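You operate a simulated robot arm through the tools that you are given. There is no shell and no other tool.

Carry out the task below with a simulated robot arm. There is one attempt and no reset: what you move stays moved.

TASK
Read the green cube's code under the lit magnifier and stand the cube in that compartment.
Fine: park the magnifier and switch its lamp off. Where these are worked on the way, their far stop is far enough and under half their travel is too little: magnifier.
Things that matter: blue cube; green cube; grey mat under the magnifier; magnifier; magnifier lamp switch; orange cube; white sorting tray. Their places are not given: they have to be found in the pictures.

Only the result counts: the job must be done as asked and must still hold three seconds after the hand-in. Knocking over, shifting, dropping, spilling or breaking anything else fails it.

THE ROBOT
A 7-joint arm with a fingered hand, fixed in place. Base frame: the origin is at the foot of the arm, x ahead of it, y to its left, z up; the work surface is at about z = 0.86. Readings come in m, rad, newtons and seconds.
With the tool pointing down near the work surface it reaches from about 0.32 to 0.72 m from the base axis. Its first joint turns from -2.897 to 2.897 rad. Payload 4 kg.
The TCP is the grasp point between the finger pads, 0.026 m short of the fingertips. In the tool frame z runs along the fingers and y along their closing line. The gripper opens to 0.148 m. The gripper's body begins 0.073 m behind the TCP. The gripper is a hand of 3 fingers: y runs from the thumb to the fingers, the wrist lies at [0, 0, -0.239] in the tool frame, and closing takes about 1.5 s.
Orientation is told as [roll, pitch, yaw] about the base's x, y, z axes, in that order, counted from this pose: with the fingers straight down and closing along the base's y, the tool's x points along the base's -x, its y along +y and its z along -z.

THE INTERFACE
- The arm moves only by the tool play_rows. Its argument "motion" is a list of rows, each an object of numbers (a shift or turn left out is 0, a gripper value left out holds the last): "dx", "dy", "dz": the shift along the base's x, y, z in m; "rx", "ry", "rz": the turn, a rotation vector about the base's x, y, z in rad. In form: [{"dx": .., "dy": .., "dz": .., "rx": .., "ry": .., "rz": ..}, ...]. A call has 1 to 20 rows; each row shifts and turns the commanded pose from where the row before left it. "grip" is the closure, from 0 (fully open) to 1 (shut), set as the call begins (left out, the last holds). A row lasts 0.2 s, in which the tool goes at most 0.05 m and 0.15 rad; a call with a longer step from one row to the next is refused whole, and so is a gripper value outside its range. A pose out of reach is approached as far as the arm can. The call stops where the force on the tool passes 90 N (or 10 N more than at its start, if that is more) or the arm is blocked; 0.2 s more then pass. Each finger travels about 0.072 m/s and halts on what it meets, pressing with about 23 N; the grip force reading is that of the motor and also rises with nothing between the fingers. The clock runs only during rows and for 0.2 s after the last one: add rows that do not move to give the fingers time. It gives the time, the measured TCP pose, the force on the tool (base axes), the opening and the grip force at its end, in the units of the frame above (readings bear some noise), with the torque about the TCP (base axes, N m) and any sound that the robot's microphone picked up.
- Cameras (640 x 400 px; columns grow to the right, rows downward): "scene" is fixed at [0.3988, 0.4979, 1.6255]; the picture's right is [-1.00, -0.09, 0.00], its down [-0.05, 0.52, -0.85] and it looks along [0.07, -0.85, -0.52] (base axes); focal length 311 px, centre (320, 200). "wrist" rides on the gripper at [0.068, -0.039, -0.09] in the tool frame; the picture's right is [0.50, 0.87, 0.00], its down [-0.66, 0.38, -0.65] and it looks along [-0.57, 0.33, 0.76] (tool axes); focal length 222 px, centre (320, 200).
- snapshot(camera): a new picture of that camera. The clock stands still meanwhile.
- lift_body(by): slides the trunk up (or, below 0, down) by that many m; the arm rides with it, the base frame stays. It gives what a move gives, with no picture.
- curl_fingers(finger1, finger2, thumb_bend): sets how far each is bent, from 0 (flat) to 1 (curled in); at 0.3 the hand is open as for a grip, at 0.7 the pads meet at the TCP. One left out holds its place. A second passes; each finger stops where it meets its share of the squeeze, and holds until it gets a number again. A gripper value or a shape takes the hand back. It gives what a move gives, with no picture; readings hold the bend of each and the force on the fingers (four entries, about 0 where the hand has none), thumb and palm.
- grasp_type(shape): the hand has 3 fingers and takes this shape, open, in about a second: jaw (thumb against the fingers, like two jaws); tri (thumb and two fingers); tip (a fingertip pinch); poke (one finger out to press); point (the index stretched); flat (the hand flat); cup (the hand cupped); fist (a fist). The gripper value then closes the fingers along that shape, each until it touches; the sizes above hold for jaw. It gives what a move gives, with no picture.
- measure_at(camera, pixels): for up to 12 pixels [column, row] of the newest picture of that camera ("zoom" is the newest enlarged one), the place [x, y, z] in the base frame of the surface seen there, good to about 0.003 m. The clock stands still meanwhile.
- zoom(camera, box): a new picture of the part [left, top, right, bottom] of that camera's present view, enlarged. The clock stands still meanwhile.
- hand_in(): hands the job in; it is judged then, once.

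Unless the task says otherwise, let go and move clear before handing in.

The tools are called after "Emit:" by a JSON object that holds its "fn" and its "kwargs". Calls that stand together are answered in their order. play_rows: Moves the arm, as the interface text tells. Its arguments: {"type":"object","properties":{"motion":{"type":"array","items":{"type":"object","properties":{"dx":{"type":"number"},"dy":{"type":"number"},"dz":{"type":"number"},"rx":{"type":"number"},"ry":{"type":"number"},"rz":{"type":"number"}}}},"grip":{"type":"number"}},"required":["motion"]} The other tools are called the same way: lift_body (by) slides the trunk up or down; grasp_type (shape) gives the hand a shape; curl_fingers (finger1, finger2, thumb_bend) moves the fingers one by one; snapshot (camera) takes a picture; measure_at (camera, pixels) gives the place of the surface under pixels of a picture; zoom (camera, box) takes an enlarged picture of a part of a camera's view; hand_in () hands the job in.

At the start:

```text
clock: 0.0
tool_pos: [0.2419, -0.3358, 1.2891]
orientation: [0.0, -0.001, -0.001]
force: [-0.3, 0.5, -0.6]
moment: [0.0, 0.0, 0.01]
finger_gap: 0.1477
gripper_force: 0.0
shape: jaw
bend: [0.3, 0.3, 0.3]
finger forces: [0.0, 0.1, 0.0, 0.0, 0.1, 0.0]
trunk travel left (down, up): [-0.525, 0.065]
```

scene: 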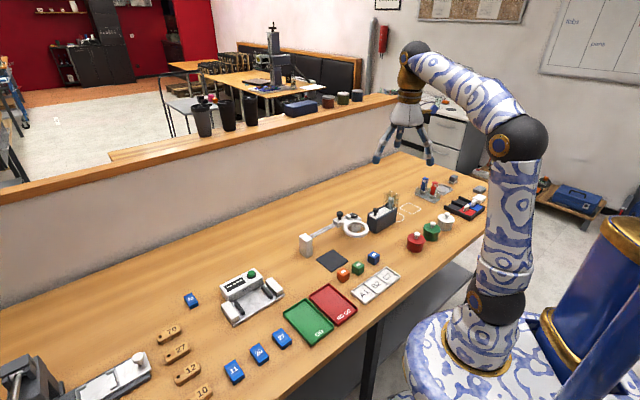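
wrist: 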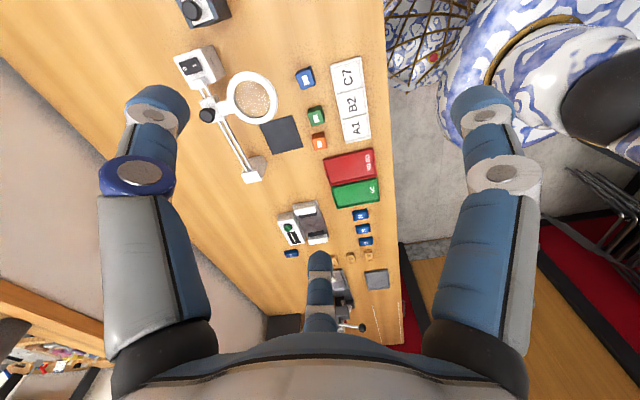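

The scene shows the magnifier near (355,228), the dark mat at (332,260), cubes at (343,275), (358,268), (374,257) and the tray at (375,285). I'll zoom in for detail.

Emit:
{"fn": "zoom", "kwargs": {"camera": "scene", "box": [280, 180, 440, 310]}}

Emit:
{"fn": "zoom", "kwargs": {"camera": "wrist", "box": [160, 20, 400, 190]}}

Emit:
{"fn": "measure_at", "kwargs": {"camera": "scene", "pixels": [[343, 272], [358, 265], [374, 255], [332, 260], [375, 285], [355, 230], [306, 245], [342, 217], [325, 234], [300, 275]]}}

```text
3.08 times, centred on (360, 245) of scene
```

zoom: 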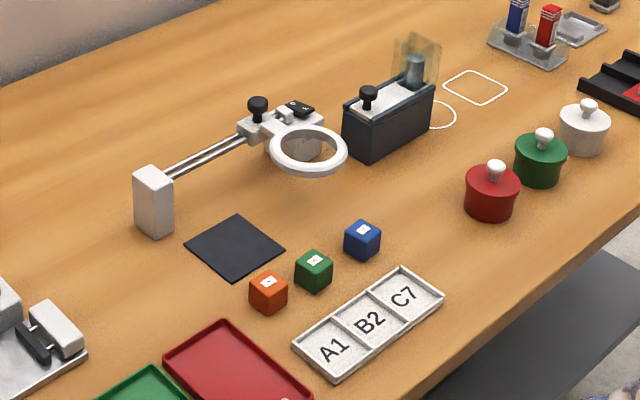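

```text
2.35 times, centred on (280, 105) of wrist
```

zoom: 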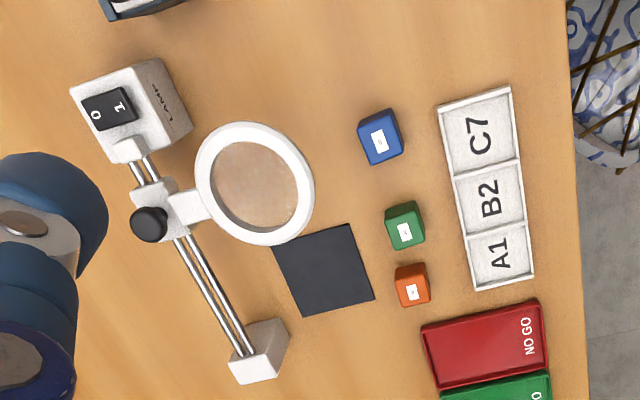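

```text
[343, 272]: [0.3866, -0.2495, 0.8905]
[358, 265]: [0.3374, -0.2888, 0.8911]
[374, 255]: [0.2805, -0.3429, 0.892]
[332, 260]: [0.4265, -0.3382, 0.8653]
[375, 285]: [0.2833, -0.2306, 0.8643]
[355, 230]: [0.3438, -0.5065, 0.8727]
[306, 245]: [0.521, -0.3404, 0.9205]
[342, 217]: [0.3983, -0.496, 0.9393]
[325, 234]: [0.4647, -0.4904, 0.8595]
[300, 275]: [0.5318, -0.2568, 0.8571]
```

The wrist zoom shows a lens carriage with black knob at (150,223) on twin rails between the lamp box (switch 0/1 at (108,108)) and an end block at (255,350). Next I'll measure these parts.

Emit:
{"fn": "measure_at", "kwargs": {"camera": "zoom", "pixels": [[95, 112], [122, 104], [108, 108], [150, 220], [255, 365], [180, 205], [207, 180], [305, 190], [255, 235], [250, 125], [210, 300], [150, 175]]}}

Emit:
{"fn": "zoom", "kwargs": {"camera": "scene", "box": [295, 190, 385, 265]}}

Emit:
{"fn": "measure_at", "kwargs": {"camera": "zoom", "pixels": [[60, 265], [95, 250], [250, 110], [250, 145], [235, 170], [160, 215], [320, 105], [295, 85], [350, 210], [405, 220], [340, 170], [440, 180]]}}

```text
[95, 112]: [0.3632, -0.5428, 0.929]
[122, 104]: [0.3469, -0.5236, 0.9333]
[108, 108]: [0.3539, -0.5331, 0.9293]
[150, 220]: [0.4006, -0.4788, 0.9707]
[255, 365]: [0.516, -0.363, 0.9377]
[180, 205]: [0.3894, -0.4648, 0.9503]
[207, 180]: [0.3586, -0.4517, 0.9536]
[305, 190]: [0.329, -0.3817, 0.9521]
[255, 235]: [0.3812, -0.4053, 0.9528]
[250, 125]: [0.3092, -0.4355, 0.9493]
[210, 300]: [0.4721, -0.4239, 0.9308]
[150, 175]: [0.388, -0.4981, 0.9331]
```

```text
5.33 times, centred on (340, 228) of scene
```

zoom: 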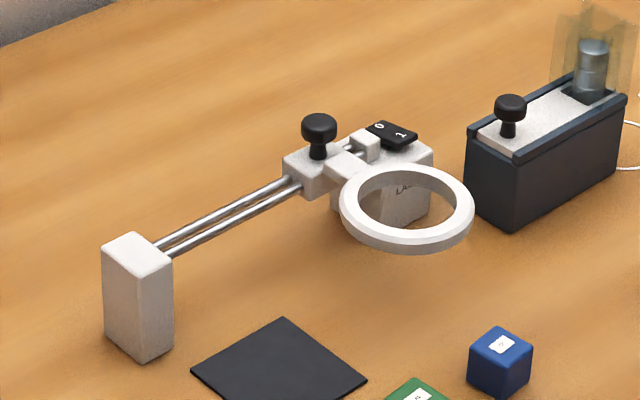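

```text
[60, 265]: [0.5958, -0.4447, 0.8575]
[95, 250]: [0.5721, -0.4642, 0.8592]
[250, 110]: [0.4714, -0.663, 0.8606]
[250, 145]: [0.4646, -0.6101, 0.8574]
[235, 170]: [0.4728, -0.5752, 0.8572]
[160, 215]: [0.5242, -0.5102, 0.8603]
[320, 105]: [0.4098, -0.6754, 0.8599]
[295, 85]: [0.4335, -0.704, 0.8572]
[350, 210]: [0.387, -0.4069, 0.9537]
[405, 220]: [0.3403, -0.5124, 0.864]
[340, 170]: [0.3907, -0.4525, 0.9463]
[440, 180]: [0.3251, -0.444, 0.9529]
```

I now have a clear view in the newest zoom: knob (319,127), switch (390,133), end block (135,240). I'll measure these properly.

Emit:
{"fn": "measure_at", "kwargs": {"camera": "zoom", "pixels": [[319, 121], [319, 150], [304, 125], [334, 125], [380, 127], [402, 133], [135, 240], [165, 262], [180, 232], [365, 138], [300, 165], [410, 150]]}}

Emit:
{"fn": "measure_at", "kwargs": {"camera": "wrist", "pixels": [[332, 60], [350, 60], [366, 60], [342, 100], [362, 100], [347, 138], [366, 138], [317, 112], [281, 134], [306, 75]]}}

Emit:
{"fn": "zoom", "kwargs": {"camera": "scene", "box": [330, 205, 380, 245]}}

Emit:
{"fn": "zoom", "kwargs": {"camera": "scene", "box": [320, 240, 410, 310]}}

```text
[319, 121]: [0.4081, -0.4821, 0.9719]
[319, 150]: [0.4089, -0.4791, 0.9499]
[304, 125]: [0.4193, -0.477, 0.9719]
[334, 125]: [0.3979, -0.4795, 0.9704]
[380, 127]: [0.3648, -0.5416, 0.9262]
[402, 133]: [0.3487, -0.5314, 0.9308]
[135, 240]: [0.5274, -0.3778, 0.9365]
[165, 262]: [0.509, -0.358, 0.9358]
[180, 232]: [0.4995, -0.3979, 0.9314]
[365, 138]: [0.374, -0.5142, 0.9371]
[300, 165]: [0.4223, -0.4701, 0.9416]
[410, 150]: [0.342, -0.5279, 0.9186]
```

```text
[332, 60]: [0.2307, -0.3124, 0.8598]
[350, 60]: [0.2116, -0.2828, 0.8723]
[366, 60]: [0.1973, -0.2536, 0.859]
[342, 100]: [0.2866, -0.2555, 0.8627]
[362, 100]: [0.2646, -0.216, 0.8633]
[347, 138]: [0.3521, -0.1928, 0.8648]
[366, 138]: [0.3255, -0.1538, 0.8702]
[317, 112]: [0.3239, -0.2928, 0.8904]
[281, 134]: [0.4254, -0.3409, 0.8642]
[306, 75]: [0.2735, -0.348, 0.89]
```

```text
10.00 times, centred on (355, 225) of scene
```

zoom: 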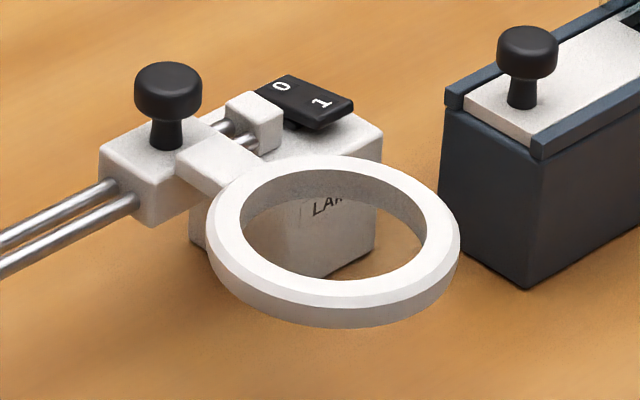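

```text
5.71 times, centred on (365, 275) of scene
```

zoom: 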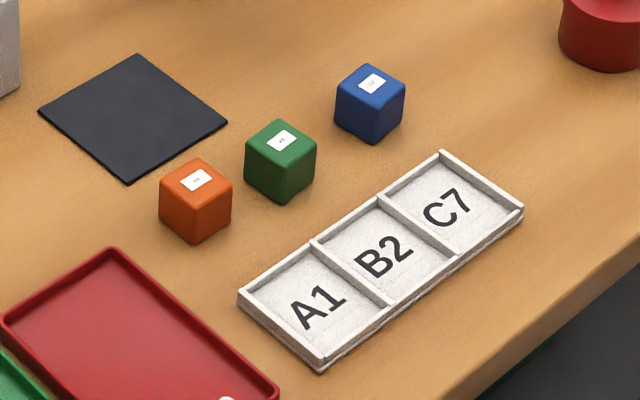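

The rocker's "1" end sits higher, so the lamp looks off, and the lens carriage is at the lamp-box end, away from the mat. I'll check the hand's geometry and the cubes before moving.

Emit:
{"fn": "zoom", "kwargs": {"camera": "scene", "box": [350, 35, 470, 180]}}

Emit:
{"fn": "zoom", "kwargs": {"camera": "scene", "box": [325, 245, 389, 285]}}

```text
2.76 times, centred on (410, 108) of scene
```

zoom: 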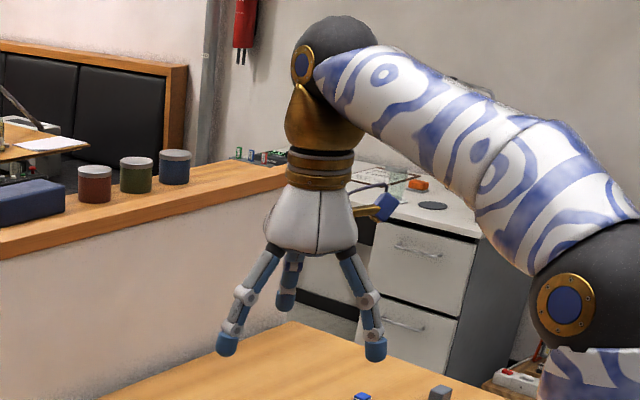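

```text
10.00 times, centred on (357, 265) of scene
```

zoom: 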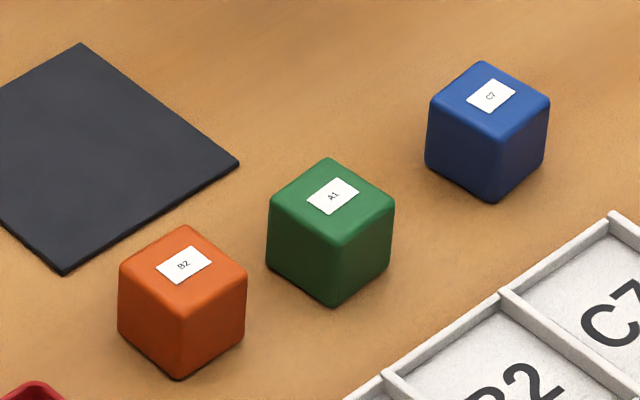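

The zoomed pictures show a three-fingered hand with spread tips. The label on the green cube looks like "A1" but I'll verify it under the lamp. First I'll measure the fingertip places and cube corners.

Emit:
{"fn": "measure_at", "kwargs": {"camera": "zoom", "pixels": [[328, 162], [272, 205], [391, 208], [333, 240], [482, 65], [432, 100], [546, 103], [490, 140], [182, 230], [123, 270], [244, 273], [185, 310]]}}

Emit:
{"fn": "zoom", "kwargs": {"camera": "scene", "box": [350, 35, 470, 180]}}

Emit:
{"fn": "measure_at", "kwargs": {"camera": "zoom", "pixels": [[227, 343], [376, 348], [287, 300], [242, 295], [365, 300], [225, 355], [376, 358], [270, 250], [345, 250]]}}

Emit:
{"fn": "measure_at", "kwargs": {"camera": "wrist", "pixels": [[150, 110], [485, 110], [318, 262], [335, 63], [330, 64], [338, 98], [343, 139], [363, 57], [371, 137]]}}

```text
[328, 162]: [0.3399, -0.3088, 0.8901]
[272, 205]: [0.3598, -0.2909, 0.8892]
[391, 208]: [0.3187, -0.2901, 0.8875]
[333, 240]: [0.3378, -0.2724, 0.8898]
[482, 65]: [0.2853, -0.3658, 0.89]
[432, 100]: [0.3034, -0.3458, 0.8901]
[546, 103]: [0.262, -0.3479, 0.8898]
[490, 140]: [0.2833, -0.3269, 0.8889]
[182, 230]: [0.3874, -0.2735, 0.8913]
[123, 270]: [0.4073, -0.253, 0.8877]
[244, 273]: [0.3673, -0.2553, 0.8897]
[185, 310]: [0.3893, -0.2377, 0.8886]
```

```text
2.76 times, centred on (410, 108) of scene
```

zoom: 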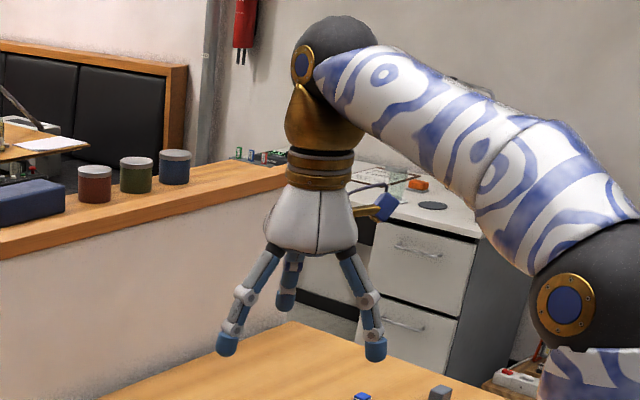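

```text
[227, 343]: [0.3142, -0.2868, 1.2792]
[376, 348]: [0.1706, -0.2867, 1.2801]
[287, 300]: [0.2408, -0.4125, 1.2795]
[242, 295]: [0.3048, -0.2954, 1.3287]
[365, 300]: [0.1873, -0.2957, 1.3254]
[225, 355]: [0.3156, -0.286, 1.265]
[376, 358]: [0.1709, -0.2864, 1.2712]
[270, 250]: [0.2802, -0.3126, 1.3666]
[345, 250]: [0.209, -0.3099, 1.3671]
```

```text
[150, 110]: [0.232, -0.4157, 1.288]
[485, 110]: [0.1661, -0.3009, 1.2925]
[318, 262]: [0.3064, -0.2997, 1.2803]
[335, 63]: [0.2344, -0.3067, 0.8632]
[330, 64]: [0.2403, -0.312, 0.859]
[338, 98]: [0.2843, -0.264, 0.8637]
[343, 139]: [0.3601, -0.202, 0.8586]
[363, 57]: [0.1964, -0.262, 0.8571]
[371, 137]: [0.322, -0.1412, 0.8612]
```

Cube centres come out at about green (0.339,-0.291), orange (0.388,-0.255) and blue (0.284,-0.347), each about 3 cm and turned 45°. I'll try the hand shapes in free air to learn their geometry, starting with poke.

Emit:
{"fn": "grasp_type", "kwargs": {"shape": "poke"}}

Emit:
{"fn": "zoom", "kwargs": {"camera": "scene", "box": [350, 35, 470, 180]}}

Emit:
{"fn": "snapshot", "kwargs": {"camera": "wrist"}}

```text
clock: 0.9
tool_pos: [0.2417, -0.3364, 1.289]
orientation: [0.0, 0.0, 0.001]
force: [0.0, -0.5, -0.2]
moment: [0.01, -0.01, -0.01]
finger_gap: 0.0
gripper_force: 0.1
shape: poke
bend: [1.0, 1.0, 0.4]
finger forces: [0.1, 0.0, 0.1, 0.0, 0.0, 0.0]
trunk travel left (down, up): [-0.525, 0.065]
```

```text
2.76 times, centred on (410, 108) of scene
```

zoom: 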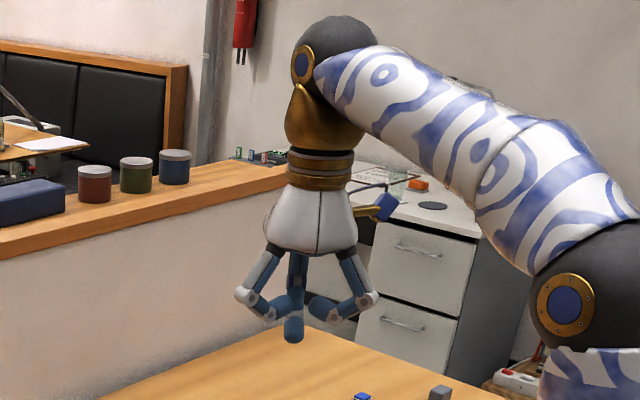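

```text
taken
```

wrist: 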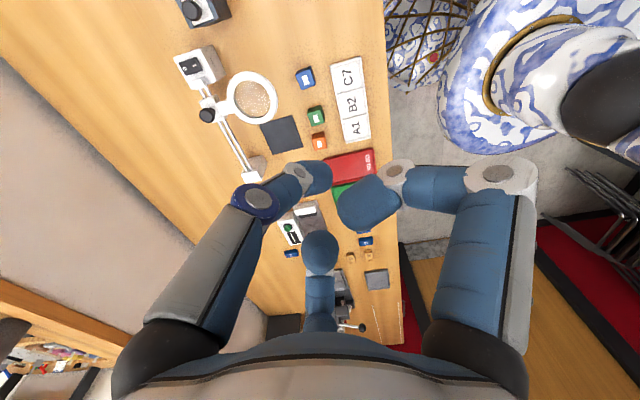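

In poke the two fingers curl in and the thumb points down. I'll measure where the thumb tip is, and then try 'tip' and 'tri' closure.

Emit:
{"fn": "measure_at", "kwargs": {"camera": "zoom", "pixels": [[294, 342], [294, 330], [285, 330], [303, 330], [294, 318], [270, 315], [320, 310], [370, 298], [244, 296], [333, 314]]}}

Emit:
{"fn": "measure_at", "kwargs": {"camera": "wrist", "pixels": [[320, 175], [300, 172], [370, 205], [320, 250], [256, 197]]}}

Emit:
{"fn": "curl_fingers", "kwargs": {"finger1": 1.0, "finger2": 1.0, "thumb_bend": 0.6}}

Emit:
{"fn": "zoom", "kwargs": {"camera": "scene", "box": [350, 35, 470, 180]}}

```text
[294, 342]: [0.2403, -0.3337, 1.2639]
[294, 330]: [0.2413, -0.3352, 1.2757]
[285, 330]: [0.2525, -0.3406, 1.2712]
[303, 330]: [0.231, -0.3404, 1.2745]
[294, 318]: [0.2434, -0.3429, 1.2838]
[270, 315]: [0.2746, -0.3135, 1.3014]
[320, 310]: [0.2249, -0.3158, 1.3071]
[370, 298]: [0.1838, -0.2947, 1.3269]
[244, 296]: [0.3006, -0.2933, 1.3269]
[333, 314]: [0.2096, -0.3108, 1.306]
```

```text
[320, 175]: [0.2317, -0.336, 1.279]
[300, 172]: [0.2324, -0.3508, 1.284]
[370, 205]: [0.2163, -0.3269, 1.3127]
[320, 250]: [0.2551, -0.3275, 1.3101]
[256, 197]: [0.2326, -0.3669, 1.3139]
```

```text
clock: 1.9
tool_pos: [0.243, -0.3362, 1.2896]
orientation: [-0.001, 0.0, 0.0]
force: [0.7, -0.2, 0.5]
moment: [0.03, 0.0, 0.03]
finger_gap: 0.0273
gripper_force: 0.2
shape: fingers
bend: [0.98, 0.98, 0.6]
finger forces: [0.1, 0.1, 0.0, 0.1, 0.1, 0.1]
trunk travel left (down, up): [-0.525, 0.065]
```

```text
2.76 times, centred on (410, 108) of scene
```

zoom: 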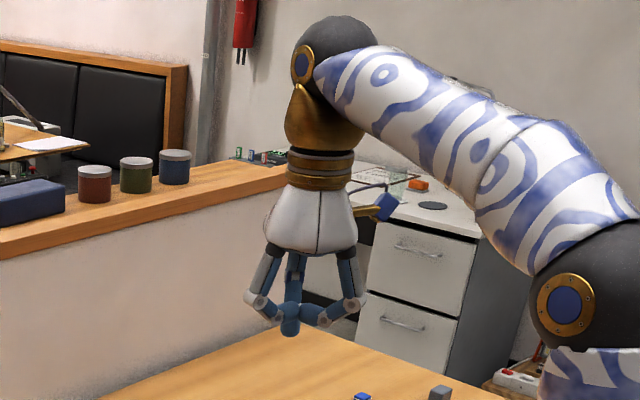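

In poke the thumb tip sits on the tool axis, 0.026 m below the TCP, so it is good for the switch. Now I'll check the jaw shape partly closed.

Emit:
{"fn": "grasp_type", "kwargs": {"shape": "jaw"}}

Emit:
{"fn": "play_rows", "kwargs": {"motion": [{}, {}, {}, {}, {}, {}, {}], "grip": 0.75}}

Emit:
{"fn": "zoom", "kwargs": {"camera": "scene", "box": [350, 35, 470, 180]}}

Emit:
{"fn": "snapshot", "kwargs": {"camera": "wrist"}}

```text
clock: 2.8
tool_pos: [0.242, -0.3356, 1.2885]
orientation: [0.0, -0.002, -0.001]
force: [-0.5, 0.0, -0.5]
moment: [0.01, 0.03, 0.0]
finger_gap: 0.1478
gripper_force: 0.0
shape: jaw
bend: [0.3, 0.3, 0.3]
finger forces: [0.0, 0.0, 0.0, 0.0, 0.0, 0.1]
trunk travel left (down, up): [-0.525, 0.065]
```

```text
clock: 4.4
tool_pos: [0.2424, -0.3363, 1.2893]
orientation: [0.001, 0.001, 0.001]
force: [0.3, 0.1, 0.5]
moment: [0.01, 0.0, 0.02]
finger_gap: 0.0375
gripper_force: 0.1
shape: jaw
bend: [0.76, 0.76, 0.7]
finger forces: [0.1, 0.1, 0.0, 0.0, 0.0, 0.0]
trunk travel left (down, up): [-0.525, 0.065]
```

```text
2.76 times, centred on (410, 108) of scene
```

zoom: 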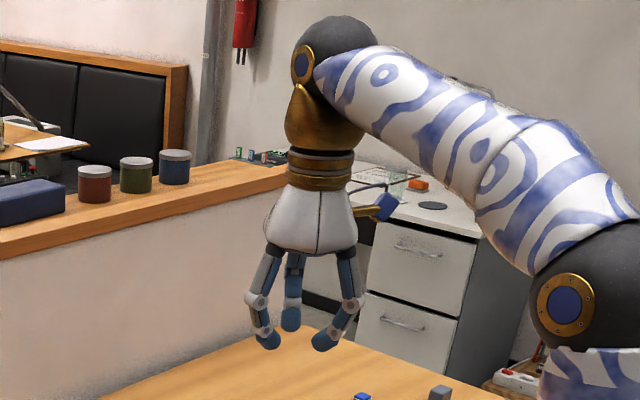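

```text
taken
```

wrist: 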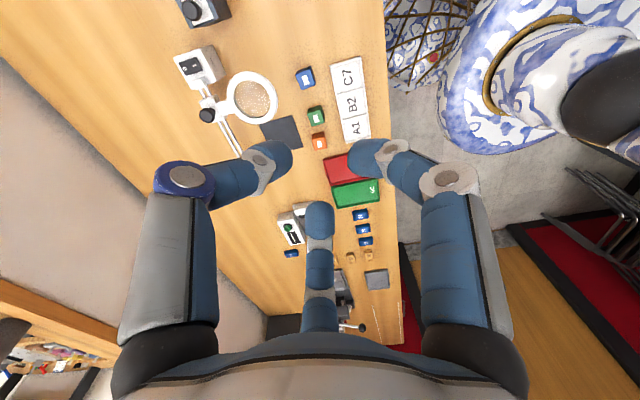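

The fingers converge evenly in three directions (gap about 0.148·(1−grip)). I'll move above the green cube with a 45° yaw so the fingers fit between the neighbouring cubes, then look with the wrist camera.

Emit:
{"fn": "play_rows", "kwargs": {"motion": [{"dx": 0.0162, "dy": 0.0076, "dz": -0.04, "rz": 0.131}, {"dx": 0.0162, "dy": 0.0076, "dz": -0.04, "rz": 0.131}, {"dx": 0.0162, "dy": 0.0076, "dz": -0.04, "rz": 0.131}, {"dx": 0.0162, "dy": 0.0076, "dz": -0.04, "rz": 0.131}, {"dx": 0.0162, "dy": 0.0076, "dz": -0.04, "rz": 0.131}, {"dx": 0.0162, "dy": 0.0076, "dz": -0.04, "rz": 0.1304}, {}, {}], "grip": 0.5}}

Emit:
{"fn": "snapshot", "kwargs": {"camera": "wrist"}}

Emit:
{"fn": "snapshot", "kwargs": {"camera": "scene"}}

```text
clock: 6.2
tool_pos: [0.3396, -0.2903, 1.0483]
orientation: [-0.001, 0.001, 0.786]
force: [1.0, 0.3, -0.4]
moment: [0.0, -0.05, -0.01]
finger_gap: 0.0733
gripper_force: 0.1
shape: jaw
bend: [0.36, 0.36, 0.7]
finger forces: [0.0, 0.0, 0.0, 0.0, 0.1, 0.0]
trunk travel left (down, up): [-0.525, 0.065]
```

```text
taken
```

wrist: 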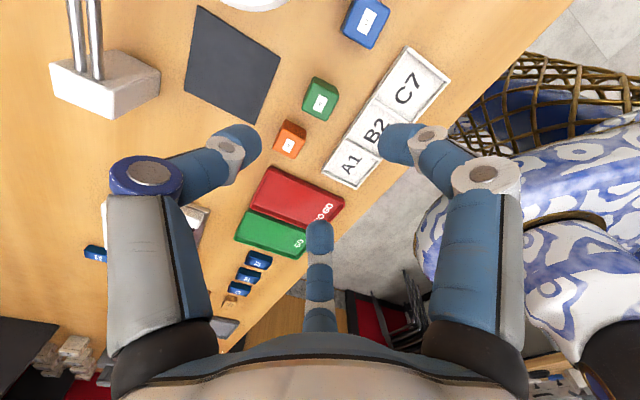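

```text
taken
```

scene: 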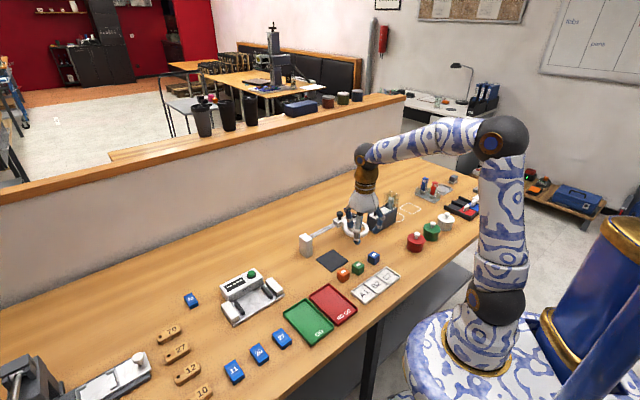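

With grip 0.5 the thumb bends to 0.7 while the fingers stay near 0.36, so jaw closing is uneven. I'll set the digits one by one to 0.5 instead and measure the fingertip places.

Emit:
{"fn": "curl_fingers", "kwargs": {"finger1": 0.5, "finger2": 0.5, "thumb_bend": 0.5}}

Emit:
{"fn": "snapshot", "kwargs": {"camera": "wrist"}}

Emit:
{"fn": "zoom", "kwargs": {"camera": "scene", "box": [310, 170, 410, 240]}}

```text
clock: 7.2
tool_pos: [0.3395, -0.29, 1.0483]
orientation: [0.001, 0.001, 0.785]
force: [-0.1, -0.5, 0.2]
moment: [0.0, 0.03, 0.02]
finger_gap: 0.0622
gripper_force: 0.0
shape: fingers
bend: [0.5, 0.5, 0.5]
finger forces: [0.0, 0.0, 0.0, 0.1, 0.0, 0.0]
trunk travel left (down, up): [-0.525, 0.065]
```

```text
taken
```

wrist: 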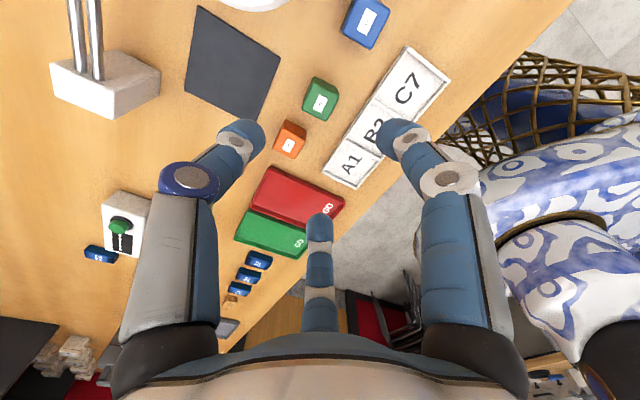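

```text
5.71 times, centred on (360, 205) of scene
```

zoom: 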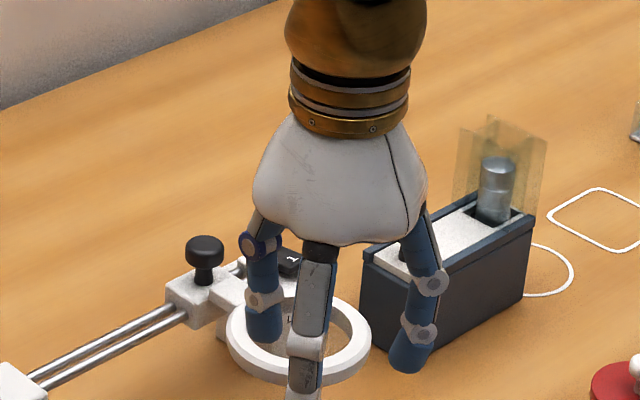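

The green cube at (320,98) in the wrist view lies on the tool axis as computed (320,105). Measuring the fingertips and the cube's top corners now.

Emit:
{"fn": "measure_at", "kwargs": {"camera": "wrist", "pixels": [[318, 78], [340, 94], [320, 103], [303, 108], [322, 119], [287, 122], [306, 130], [240, 130], [403, 130], [319, 222], [364, 22]]}}

Emit:
{"fn": "zoom", "kwargs": {"camera": "scene", "box": [320, 190, 400, 290]}}

```text
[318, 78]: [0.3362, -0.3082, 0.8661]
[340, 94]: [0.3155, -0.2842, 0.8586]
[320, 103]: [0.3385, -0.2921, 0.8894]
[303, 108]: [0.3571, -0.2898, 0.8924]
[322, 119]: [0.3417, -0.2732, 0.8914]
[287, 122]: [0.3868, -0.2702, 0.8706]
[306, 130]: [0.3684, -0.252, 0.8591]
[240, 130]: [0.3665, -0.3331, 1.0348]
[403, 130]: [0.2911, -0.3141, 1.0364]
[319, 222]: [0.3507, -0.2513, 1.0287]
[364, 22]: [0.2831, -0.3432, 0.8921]
```

```text
4.00 times, centred on (360, 240) of scene
```

zoom: 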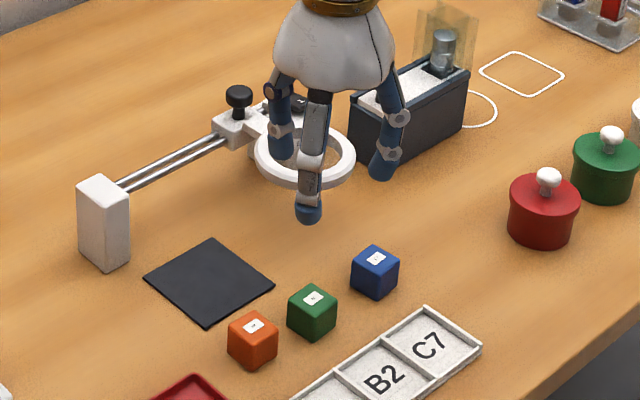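

TCP is centred over the green cube within about 1 mm and the tips are about 4.5 cm out, clear of the neighbours. Descending to a TCP height of 0.889.

Emit:
{"fn": "play_rows", "kwargs": {"motion": [{"dz": -0.03}, {"dz": -0.03}, {"dz": -0.03}, {"dz": -0.02}, {"dz": -0.02}, {"dz": -0.015}, {"dz": -0.014}, {}]}}

Emit:
{"fn": "snapshot", "kwargs": {"camera": "wrist"}}

Emit:
{"fn": "zoom", "kwargs": {"camera": "scene", "box": [310, 200, 410, 300]}}

```text
clock: 9.0
tool_pos: [0.3407, -0.2904, 0.8936]
orientation: [-0.007, 0.0, 0.785]
force: [1.4, 0.0, 55.6]
moment: [0.72, 0.73, 0.01]
finger_gap: 0.0624
gripper_force: 28.5
shape: fingers
bend: [0.48, 0.48, 0.5]
finger forces: [25.8, 25.6, 0.0, 0.0, 4.8, 0.1]
trunk travel left (down, up): [-0.525, 0.065]
```

```text
taken
```

wrist: 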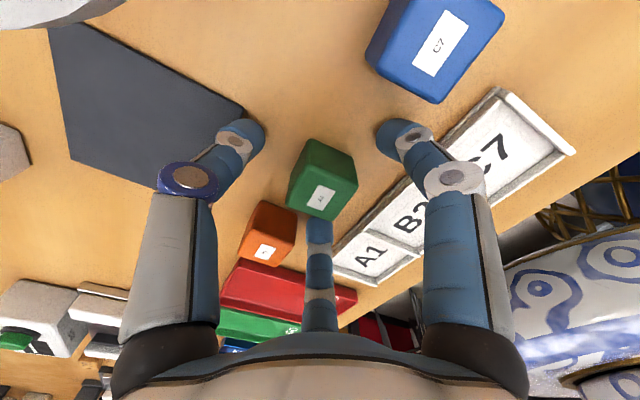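

```text
4.00 times, centred on (360, 250) of scene
```

zoom: 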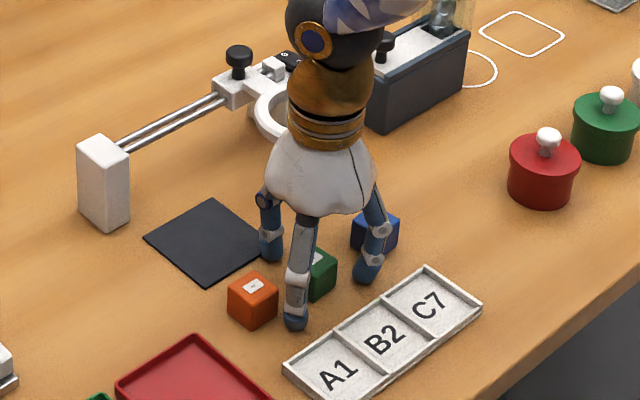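

The force of 55 N shows the fingertips already rest on the table (at this bend they reach about 0.036 m below the TCP). I'll raise the tool by 1.3 cm.

Emit:
{"fn": "play_rows", "kwargs": {"motion": [{"dz": 0.007}, {"dz": 0.006}, {}, {}]}}

Emit:
{"fn": "zoom", "kwargs": {"camera": "scene", "box": [330, 230, 390, 290]}}

```text
clock: 10.0
tool_pos: [0.3409, -0.2914, 0.9028]
orientation: [0.001, 0.0, 0.785]
force: [-0.4, 0.0, 0.0]
moment: [0.01, 0.02, 0.03]
finger_gap: 0.0623
gripper_force: 0.1
shape: fingers
bend: [0.5, 0.5, 0.5]
finger forces: [0.0, 0.0, 0.1, 0.1, 0.0, 0.0]
trunk travel left (down, up): [-0.525, 0.065]
```

```text
6.67 times, centred on (360, 260) of scene
```

zoom: 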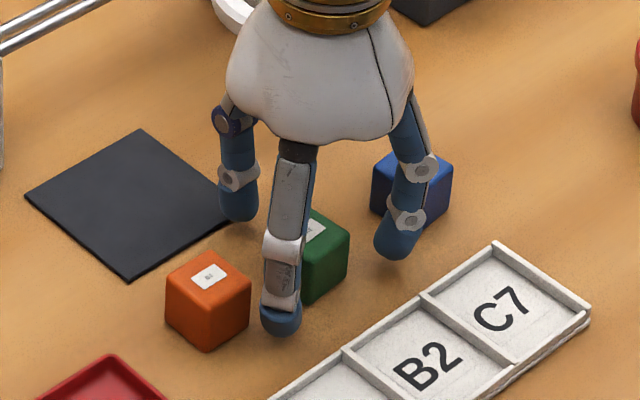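

Free now, with the tips about 1 cm above the table and clear of the orange and blue cubes. Closing the digits on the green cube.

Emit:
{"fn": "curl_fingers", "kwargs": {"finger1": 0.6, "finger2": 0.6, "thumb_bend": 0.6}}

Emit:
{"fn": "curl_fingers", "kwargs": {"finger1": 0.7, "finger2": 0.7, "thumb_bend": 0.7}}

Emit:
{"fn": "zoom", "kwargs": {"camera": "scene", "box": [330, 230, 390, 290]}}

Emit:
{"fn": "snapshot", "kwargs": {"camera": "wrist"}}

```text
clock: 11.0
tool_pos: [0.3404, -0.2909, 0.9031]
orientation: [0.001, -0.001, 0.786]
force: [0.0, 0.2, -0.2]
moment: [-0.02, 0.02, -0.01]
finger_gap: 0.0308
gripper_force: 0.0
shape: fingers
bend: [0.59, 0.59, 0.6]
finger forces: [0.4, 0.4, 0.0, 0.0, 0.0, 0.0]
trunk travel left (down, up): [-0.525, 0.065]
```

```text
clock: 12.0
tool_pos: [0.3401, -0.2908, 0.9035]
orientation: [0.0, 0.0, 0.785]
force: [-0.6, -0.5, -0.3]
moment: [0.01, 0.02, 0.01]
finger_gap: 0.0236
gripper_force: 10.6
shape: fingers
bend: [0.61, 0.6, 0.65]
finger forces: [6.6, 6.9, 0.1, 0.0, 8.3, 0.0]
trunk travel left (down, up): [-0.525, 0.065]
```

```text
6.67 times, centred on (360, 260) of scene
```

zoom: 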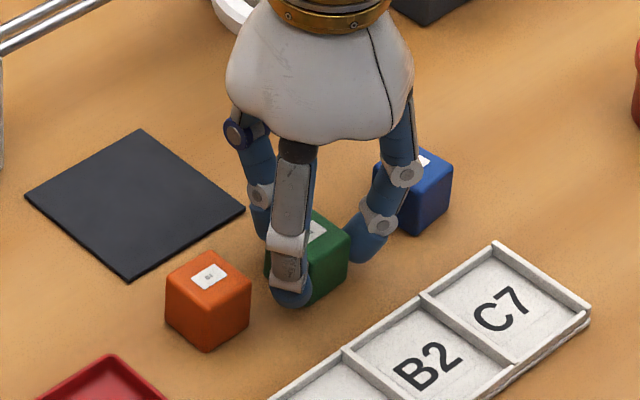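

```text
taken
```

wrist: 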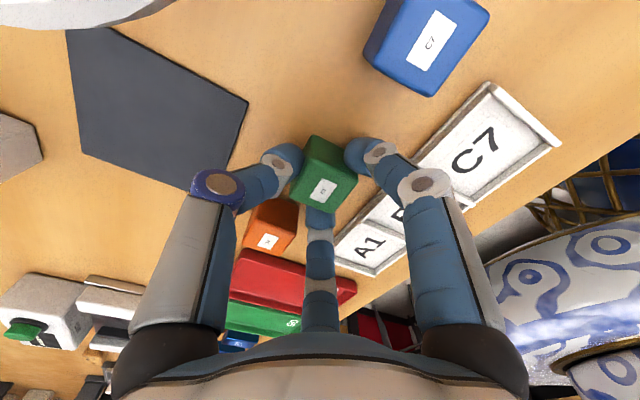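

The green cube is held (7–8 N on each digit) and the neighbours haven't moved. I'll lift 3 cm and check the hold.

Emit:
{"fn": "play_rows", "kwargs": {"motion": [{"dz": 0.01}, {"dz": 0.01}, {"dz": 0.01}, {"dz": 0.015}, {"dz": 0.015}, {}]}}

Emit:
{"fn": "snapshot", "kwargs": {"camera": "wrist"}}

Emit:
{"fn": "zoom", "kwargs": {"camera": "scene", "box": [320, 215, 400, 290]}}

Emit:
{"fn": "measure_at", "kwargs": {"camera": "scene", "pixels": [[327, 272], [318, 261], [332, 249], [346, 258], [335, 255], [330, 264]]}}

```text
clock: 13.4
tool_pos: [0.339, -0.2905, 0.963]
orientation: [0.0, 0.0, 0.786]
force: [-0.7, -0.2, -0.9]
moment: [0.01, -0.01, 0.02]
finger_gap: 0.0232
gripper_force: 10.7
shape: fingers
bend: [0.61, 0.6, 0.65]
finger forces: [6.7, 6.9, 0.0, 0.0, 8.3, 0.1]
trunk travel left (down, up): [-0.525, 0.065]
```

```text
taken
```

wrist: 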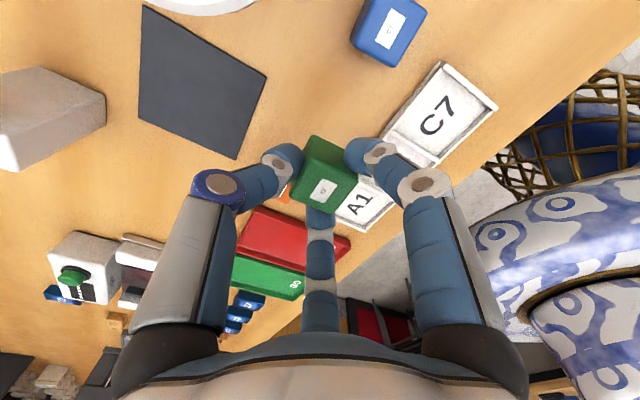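

```text
5.33 times, centred on (360, 252) of scene
```

zoom: 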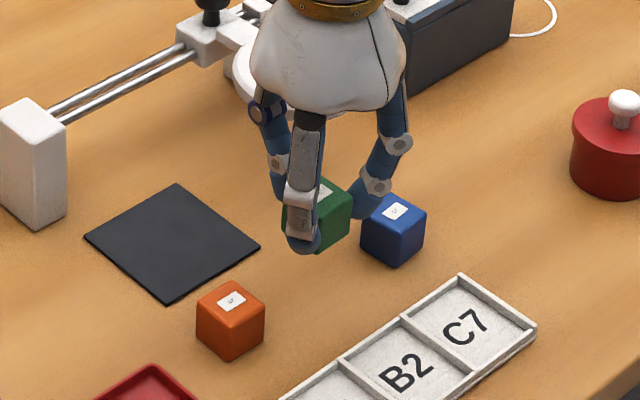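

```text
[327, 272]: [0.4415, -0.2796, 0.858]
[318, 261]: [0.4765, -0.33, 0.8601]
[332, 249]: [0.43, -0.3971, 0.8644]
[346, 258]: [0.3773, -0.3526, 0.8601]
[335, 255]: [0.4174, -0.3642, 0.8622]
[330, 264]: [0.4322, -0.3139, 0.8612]
```

The cube is lifted and firm. I'll measure the mat corners in this zoom before carrying it over.

Emit:
{"fn": "measure_at", "kwargs": {"camera": "zoom", "pixels": [[175, 188], [256, 245], [168, 298], [90, 238], [172, 243], [120, 340]]}}

Emit:
{"fn": "measure_at", "kwargs": {"camera": "wrist", "pixels": [[218, 185], [425, 183], [320, 285], [280, 160], [375, 150]]}}

```text
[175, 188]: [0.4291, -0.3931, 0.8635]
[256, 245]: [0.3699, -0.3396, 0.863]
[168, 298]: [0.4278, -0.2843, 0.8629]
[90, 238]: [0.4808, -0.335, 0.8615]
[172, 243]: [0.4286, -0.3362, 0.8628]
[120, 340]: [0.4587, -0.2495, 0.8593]
```

```text
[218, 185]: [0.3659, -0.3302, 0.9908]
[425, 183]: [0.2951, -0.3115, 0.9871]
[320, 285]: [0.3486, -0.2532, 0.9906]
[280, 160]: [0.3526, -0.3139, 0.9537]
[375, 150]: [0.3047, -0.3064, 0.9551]
```

The mat centre is (0.427,-0.338) with its top about 4 mm above the table. I'll carry the cube there, turning to yaw 0 so the fingers straddle the lens ring and rails, then lower it.

Emit:
{"fn": "play_rows", "kwargs": {"motion": [{"dx": 0.0147, "dy": -0.0079, "rz": -0.131}, {"dx": 0.0147, "dy": -0.0079, "rz": -0.131}, {"dx": 0.0147, "dy": -0.0079, "rz": -0.131}, {"dx": 0.0147, "dy": -0.0079, "rz": -0.131}, {"dx": 0.0147, "dy": -0.0079, "rz": -0.131}, {"dx": 0.0145, "dy": -0.008, "rz": -0.131}, {}, {}, {"dz": -0.015}, {"dz": -0.015}, {}]}}

Emit:
{"fn": "snapshot", "kwargs": {"camera": "wrist"}}

Emit:
{"fn": "zoom", "kwargs": {"camera": "scene", "box": [290, 195, 390, 285]}}

```text
clock: 15.8
tool_pos: [0.4272, -0.3382, 0.9322]
orientation: [0.0, 0.002, -0.002]
force: [-0.5, 0.0, 0.1]
moment: [0.01, 0.04, 0.01]
finger_gap: 0.0227
gripper_force: 11.1
shape: fingers
bend: [0.61, 0.6, 0.65]
finger forces: [6.5, 7.0, 0.0, 0.0, 8.1, 0.1]
trunk travel left (down, up): [-0.525, 0.065]
```

```text
taken
```

wrist: 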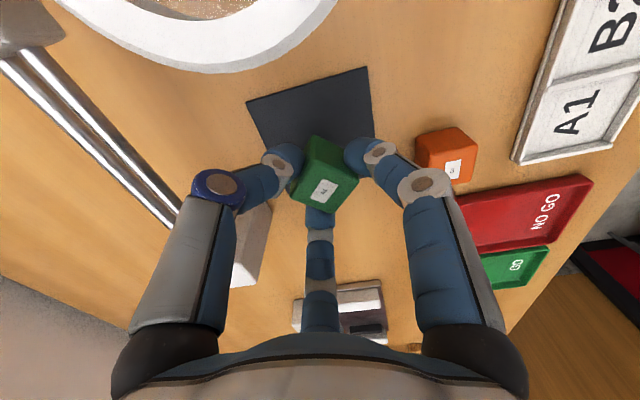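

```text
4.44 times, centred on (340, 240) of scene
```

zoom: 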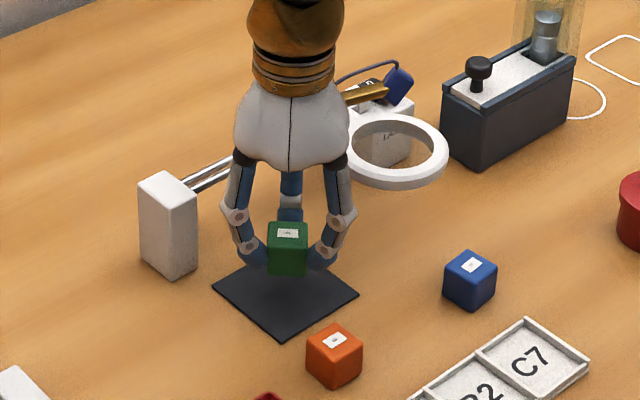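

The cube hangs over the mat centre with the ring, rails and camera clear. I'll lower it to touch the mat (TCP about 0.9075).

Emit:
{"fn": "play_rows", "kwargs": {"motion": [{"dz": -0.01}, {"dz": -0.008}, {"dz": -0.004}, {"dz": -0.002}, {}]}}

Emit:
{"fn": "zoom", "kwargs": {"camera": "scene", "box": [300, 220, 370, 280]}}

```text
clock: 17.0
tool_pos: [0.4267, -0.3393, 0.9096]
orientation: [0.0, 0.001, -0.003]
force: [-1.0, -0.6, 0.2]
moment: [0.0, -0.01, -0.02]
finger_gap: 0.0229
gripper_force: 11.0
shape: fingers
bend: [0.61, 0.6, 0.65]
finger forces: [6.6, 6.9, 0.1, 0.0, 8.0, 0.0]
trunk travel left (down, up): [-0.525, 0.065]
```

```text
6.67 times, centred on (335, 250) of scene
```

zoom: 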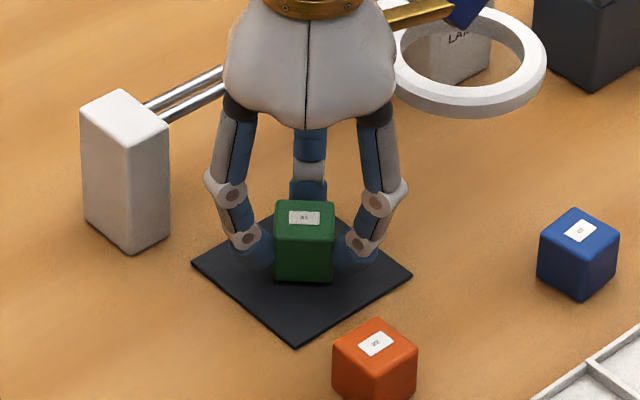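

No contact force yet at 0.9096, so I'll go down in 1 mm steps and watch the force.

Emit:
{"fn": "play_rows", "kwargs": {"motion": [{"dz": -0.001}, {"dz": -0.001}, {}]}}

Emit:
{"fn": "play_rows", "kwargs": {"motion": [{"dz": -0.001}, {}]}}

```text
clock: 17.8
tool_pos: [0.428, -0.3384, 0.9082]
orientation: [-0.002, 0.0, -0.002]
force: [-0.2, -0.4, -0.9]
moment: [0.0, 0.01, -0.01]
finger_gap: 0.023
gripper_force: 11.2
shape: fingers
bend: [0.61, 0.6, 0.65]
finger forces: [6.6, 6.9, 0.1, 0.0, 8.0, 0.0]
trunk travel left (down, up): [-0.525, 0.065]
```

```text
clock: 18.4
tool_pos: [0.4269, -0.337, 0.9063]
orientation: [0.0, -0.002, -0.002]
force: [0.6, -1.1, 0.4]
moment: [-0.01, 0.0, 0.0]
finger_gap: 0.0231
gripper_force: 10.8
shape: fingers
bend: [0.61, 0.6, 0.65]
finger forces: [6.6, 6.9, 0.1, 0.1, 8.0, 0.0]
trunk travel left (down, up): [-0.525, 0.065]
```

Emit:
{"fn": "play_rows", "kwargs": {"motion": [{"dz": -0.001}, {}]}}

Emit:
{"fn": "play_rows", "kwargs": {"motion": [{"dz": -0.001}, {}]}}

Emit:
{"fn": "zoom", "kwargs": {"camera": "scene", "box": [315, 240, 355, 280]}}

```text
clock: 19.0
tool_pos: [0.4282, -0.3377, 0.905]
orientation: [0.001, -0.002, -0.001]
force: [-0.5, -0.7, 2.9]
moment: [0.01, 0.0, -0.02]
finger_gap: 0.0228
gripper_force: 11.5
shape: fingers
bend: [0.61, 0.6, 0.65]
finger forces: [6.9, 7.2, 0.0, 0.0, 8.7, 0.0]
trunk travel left (down, up): [-0.525, 0.065]
```

```text
clock: 19.6
tool_pos: [0.4275, -0.3383, 0.9046]
orientation: [0.002, -0.002, -0.001]
force: [-0.5, -0.9, 7.9]
moment: [0.04, -0.03, -0.01]
finger_gap: 0.0226
gripper_force: 12.3
shape: fingers
bend: [0.61, 0.6, 0.65]
finger forces: [7.5, 7.6, 0.0, 0.0, 9.2, 0.0]
trunk travel left (down, up): [-0.525, 0.065]
```

```text
10.00 times, centred on (335, 260) of scene
```

zoom: 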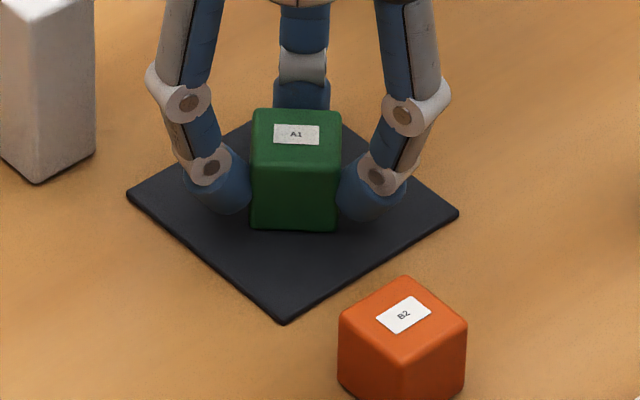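

Contact force rose to 8 N, so the cube stands on the mat. I'll ease up 1.5 mm in command and open the digits to 0.5.

Emit:
{"fn": "play_rows", "kwargs": {"motion": [{"dz": 0.0015}, {}]}}

Emit:
{"fn": "curl_fingers", "kwargs": {"finger1": 0.5, "finger2": 0.5, "thumb_bend": 0.5}}

Emit:
{"fn": "zoom", "kwargs": {"camera": "scene", "box": [290, 205, 370, 280]}}

```text
clock: 20.2
tool_pos: [0.4275, -0.3375, 0.9056]
orientation: [0.001, -0.001, -0.003]
force: [-0.7, -0.3, 1.4]
moment: [0.04, -0.01, -0.01]
finger_gap: 0.0229
gripper_force: 11.5
shape: fingers
bend: [0.61, 0.6, 0.65]
finger forces: [7.0, 7.5, 0.0, 0.1, 8.7, 0.1]
trunk travel left (down, up): [-0.525, 0.065]
```

```text
clock: 21.2
tool_pos: [0.4292, -0.3377, 0.9046]
orientation: [-0.001, -0.001, -0.002]
force: [0.1, -0.6, 0.5]
moment: [0.02, 0.01, -0.02]
finger_gap: 0.0615
gripper_force: 0.1
shape: fingers
bend: [0.5, 0.5, 0.5]
finger forces: [0.0, 0.0, 0.0, 0.0, 0.1, 0.1]
trunk travel left (down, up): [-0.525, 0.065]
```

```text
5.33 times, centred on (330, 242) of scene
```

zoom: 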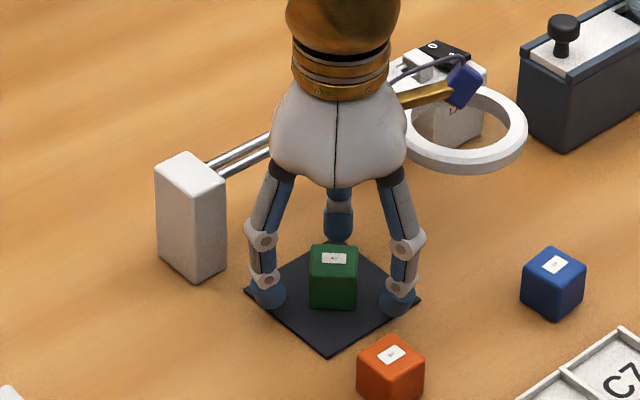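

The cube stands free on the mat. I'll rise straight up, then switch to the poke shape and travel toward the lamp switch.

Emit:
{"fn": "play_rows", "kwargs": {"motion": [{"dz": 0.02}, {"dz": 0.03}, {"dz": 0.035}, {"dz": 0.035}, {"dz": 0.035}, {}]}}

Emit:
{"fn": "grasp_type", "kwargs": {"shape": "poke"}}

Emit:
{"fn": "play_rows", "kwargs": {"motion": [{"dx": -0.0094, "dy": -0.021, "rz": 0.134}, {"dx": -0.0094, "dy": -0.021, "rz": 0.134}, {"dx": -0.0094, "dy": -0.021, "rz": 0.134}, {"dx": -0.0094, "dy": -0.021, "rz": 0.134}, {"dx": -0.0094, "dy": -0.021, "rz": 0.134}, {"dx": -0.0094, "dy": -0.021, "rz": 0.134}, {"dx": -0.0094, "dy": -0.021, "rz": 0.134}, {"dx": -0.0094, "dy": -0.021, "rz": 0.134}, {"dx": -0.0094, "dy": -0.021, "rz": 0.134}, {}, {}]}}

Emit:
{"fn": "snapshot", "kwargs": {"camera": "wrist"}}

Emit:
{"fn": "zoom", "kwargs": {"camera": "scene", "box": [300, 175, 400, 275]}}

```text
clock: 22.6
tool_pos: [0.4291, -0.338, 1.061]
orientation: [0.001, -0.001, -0.002]
force: [0.1, 0.3, 0.6]
moment: [0.0, -0.03, -0.02]
finger_gap: 0.0617
gripper_force: 0.2
shape: fingers
bend: [0.5, 0.5, 0.5]
finger forces: [0.0, 0.0, 0.1, 0.0, 0.0, 0.0]
trunk travel left (down, up): [-0.525, 0.065]
```

```text
clock: 23.5
tool_pos: [0.4287, -0.3383, 1.0596]
orientation: [0.001, 0.0, -0.002]
force: [0.2, -0.2, -0.3]
moment: [0.01, 0.03, 0.01]
finger_gap: 0.0
gripper_force: 0.2
shape: poke
bend: [1.0, 1.0, 0.4]
finger forces: [0.0, 0.0, 0.1, 0.1, 0.0, 0.0]
trunk travel left (down, up): [-0.525, 0.065]
```

```text
clock: 25.9
tool_pos: [0.3508, -0.4716, 1.0532]
orientation: [0.001, 0.001, 1.066]
force: [0.3, -0.3, -0.6]
moment: [-0.01, -0.01, -0.02]
finger_gap: 0.0002
gripper_force: 0.1
shape: poke
bend: [1.0, 1.0, 0.4]
finger forces: [0.0, 0.0, 0.0, 0.0, 0.1, 0.1]
out of reach, approached as far as the arm can: row 8, 9
trunk travel left (down, up): [-0.525, 0.065]
```

```text
taken
```

wrist: 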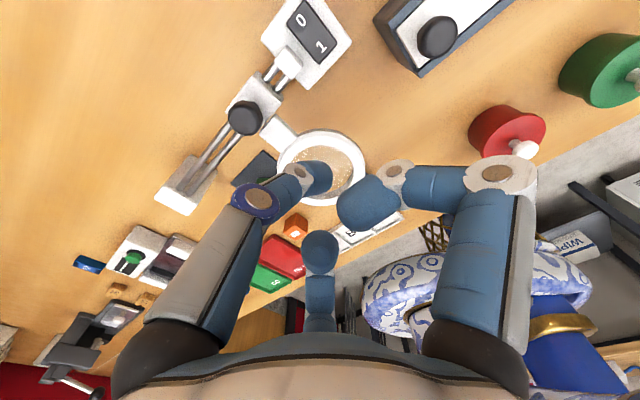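

```text
4.00 times, centred on (350, 225) of scene
```

zoom: 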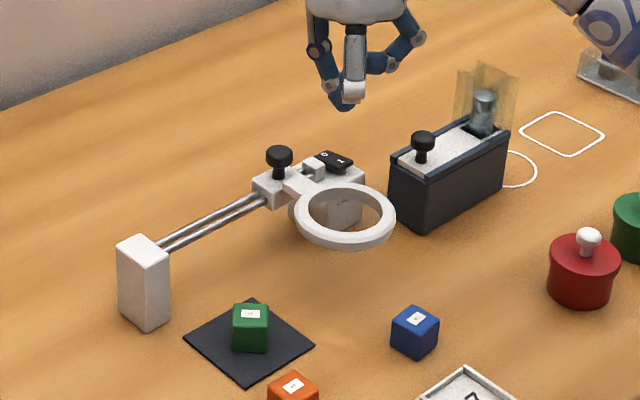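

The arm could not reach rows 8–9 (stopped at y=-0.472, yaw 1.07), likely a wrist-turn limit. I'll turn the other way to about yaw -0.9, where the curled fingers also straddle the knob.

Emit:
{"fn": "play_rows", "kwargs": {"motion": [{"rz": -0.14}, {"rz": -0.14}, {"rz": -0.14}, {"rz": -0.14}, {"rz": -0.14}, {"rz": -0.14}, {"rz": -0.14}, {"rz": -0.14}, {"rz": -0.14}, {"rz": -0.14}, {"rz": -0.14}, {"rz": -0.14}, {"rz": -0.14}, {"rz": -0.14}, {}, {}]}}

Emit:
{"fn": "snapshot", "kwargs": {"camera": "wrist"}}

Emit:
{"fn": "zoom", "kwargs": {"camera": "scene", "box": [300, 175, 400, 275]}}

```text
clock: 29.3
tool_pos: [0.3504, -0.4722, 1.0546]
orientation: [0.003, 0.0, -0.894]
force: [0.5, -0.1, -0.2]
moment: [-0.01, 0.0, 0.01]
finger_gap: 0.0003
gripper_force: 0.1
shape: poke
bend: [1.0, 1.0, 0.4]
finger forces: [0.1, 0.1, 0.1, 0.0, 0.0, 0.1]
trunk travel left (down, up): [-0.525, 0.065]
```

```text
taken
```

wrist: 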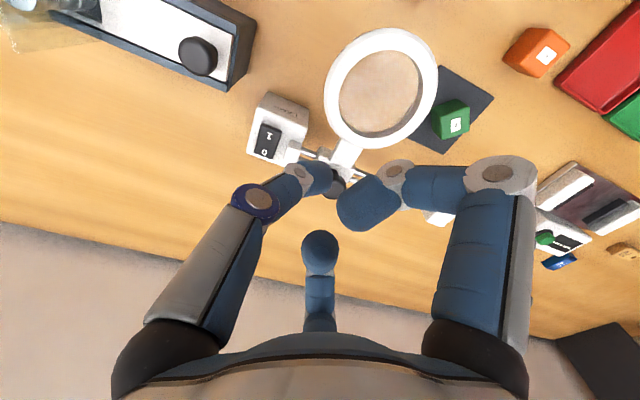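

```text
4.00 times, centred on (350, 225) of scene
```

zoom: 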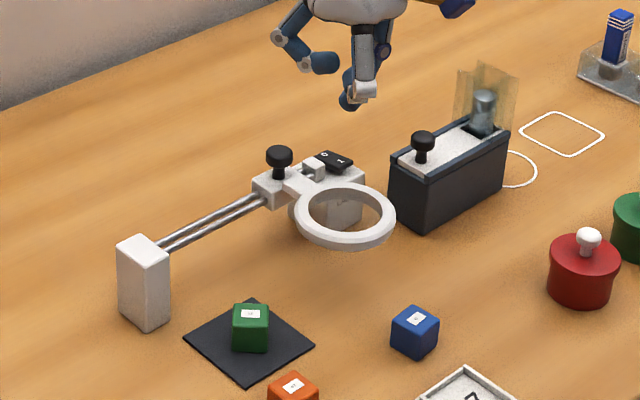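

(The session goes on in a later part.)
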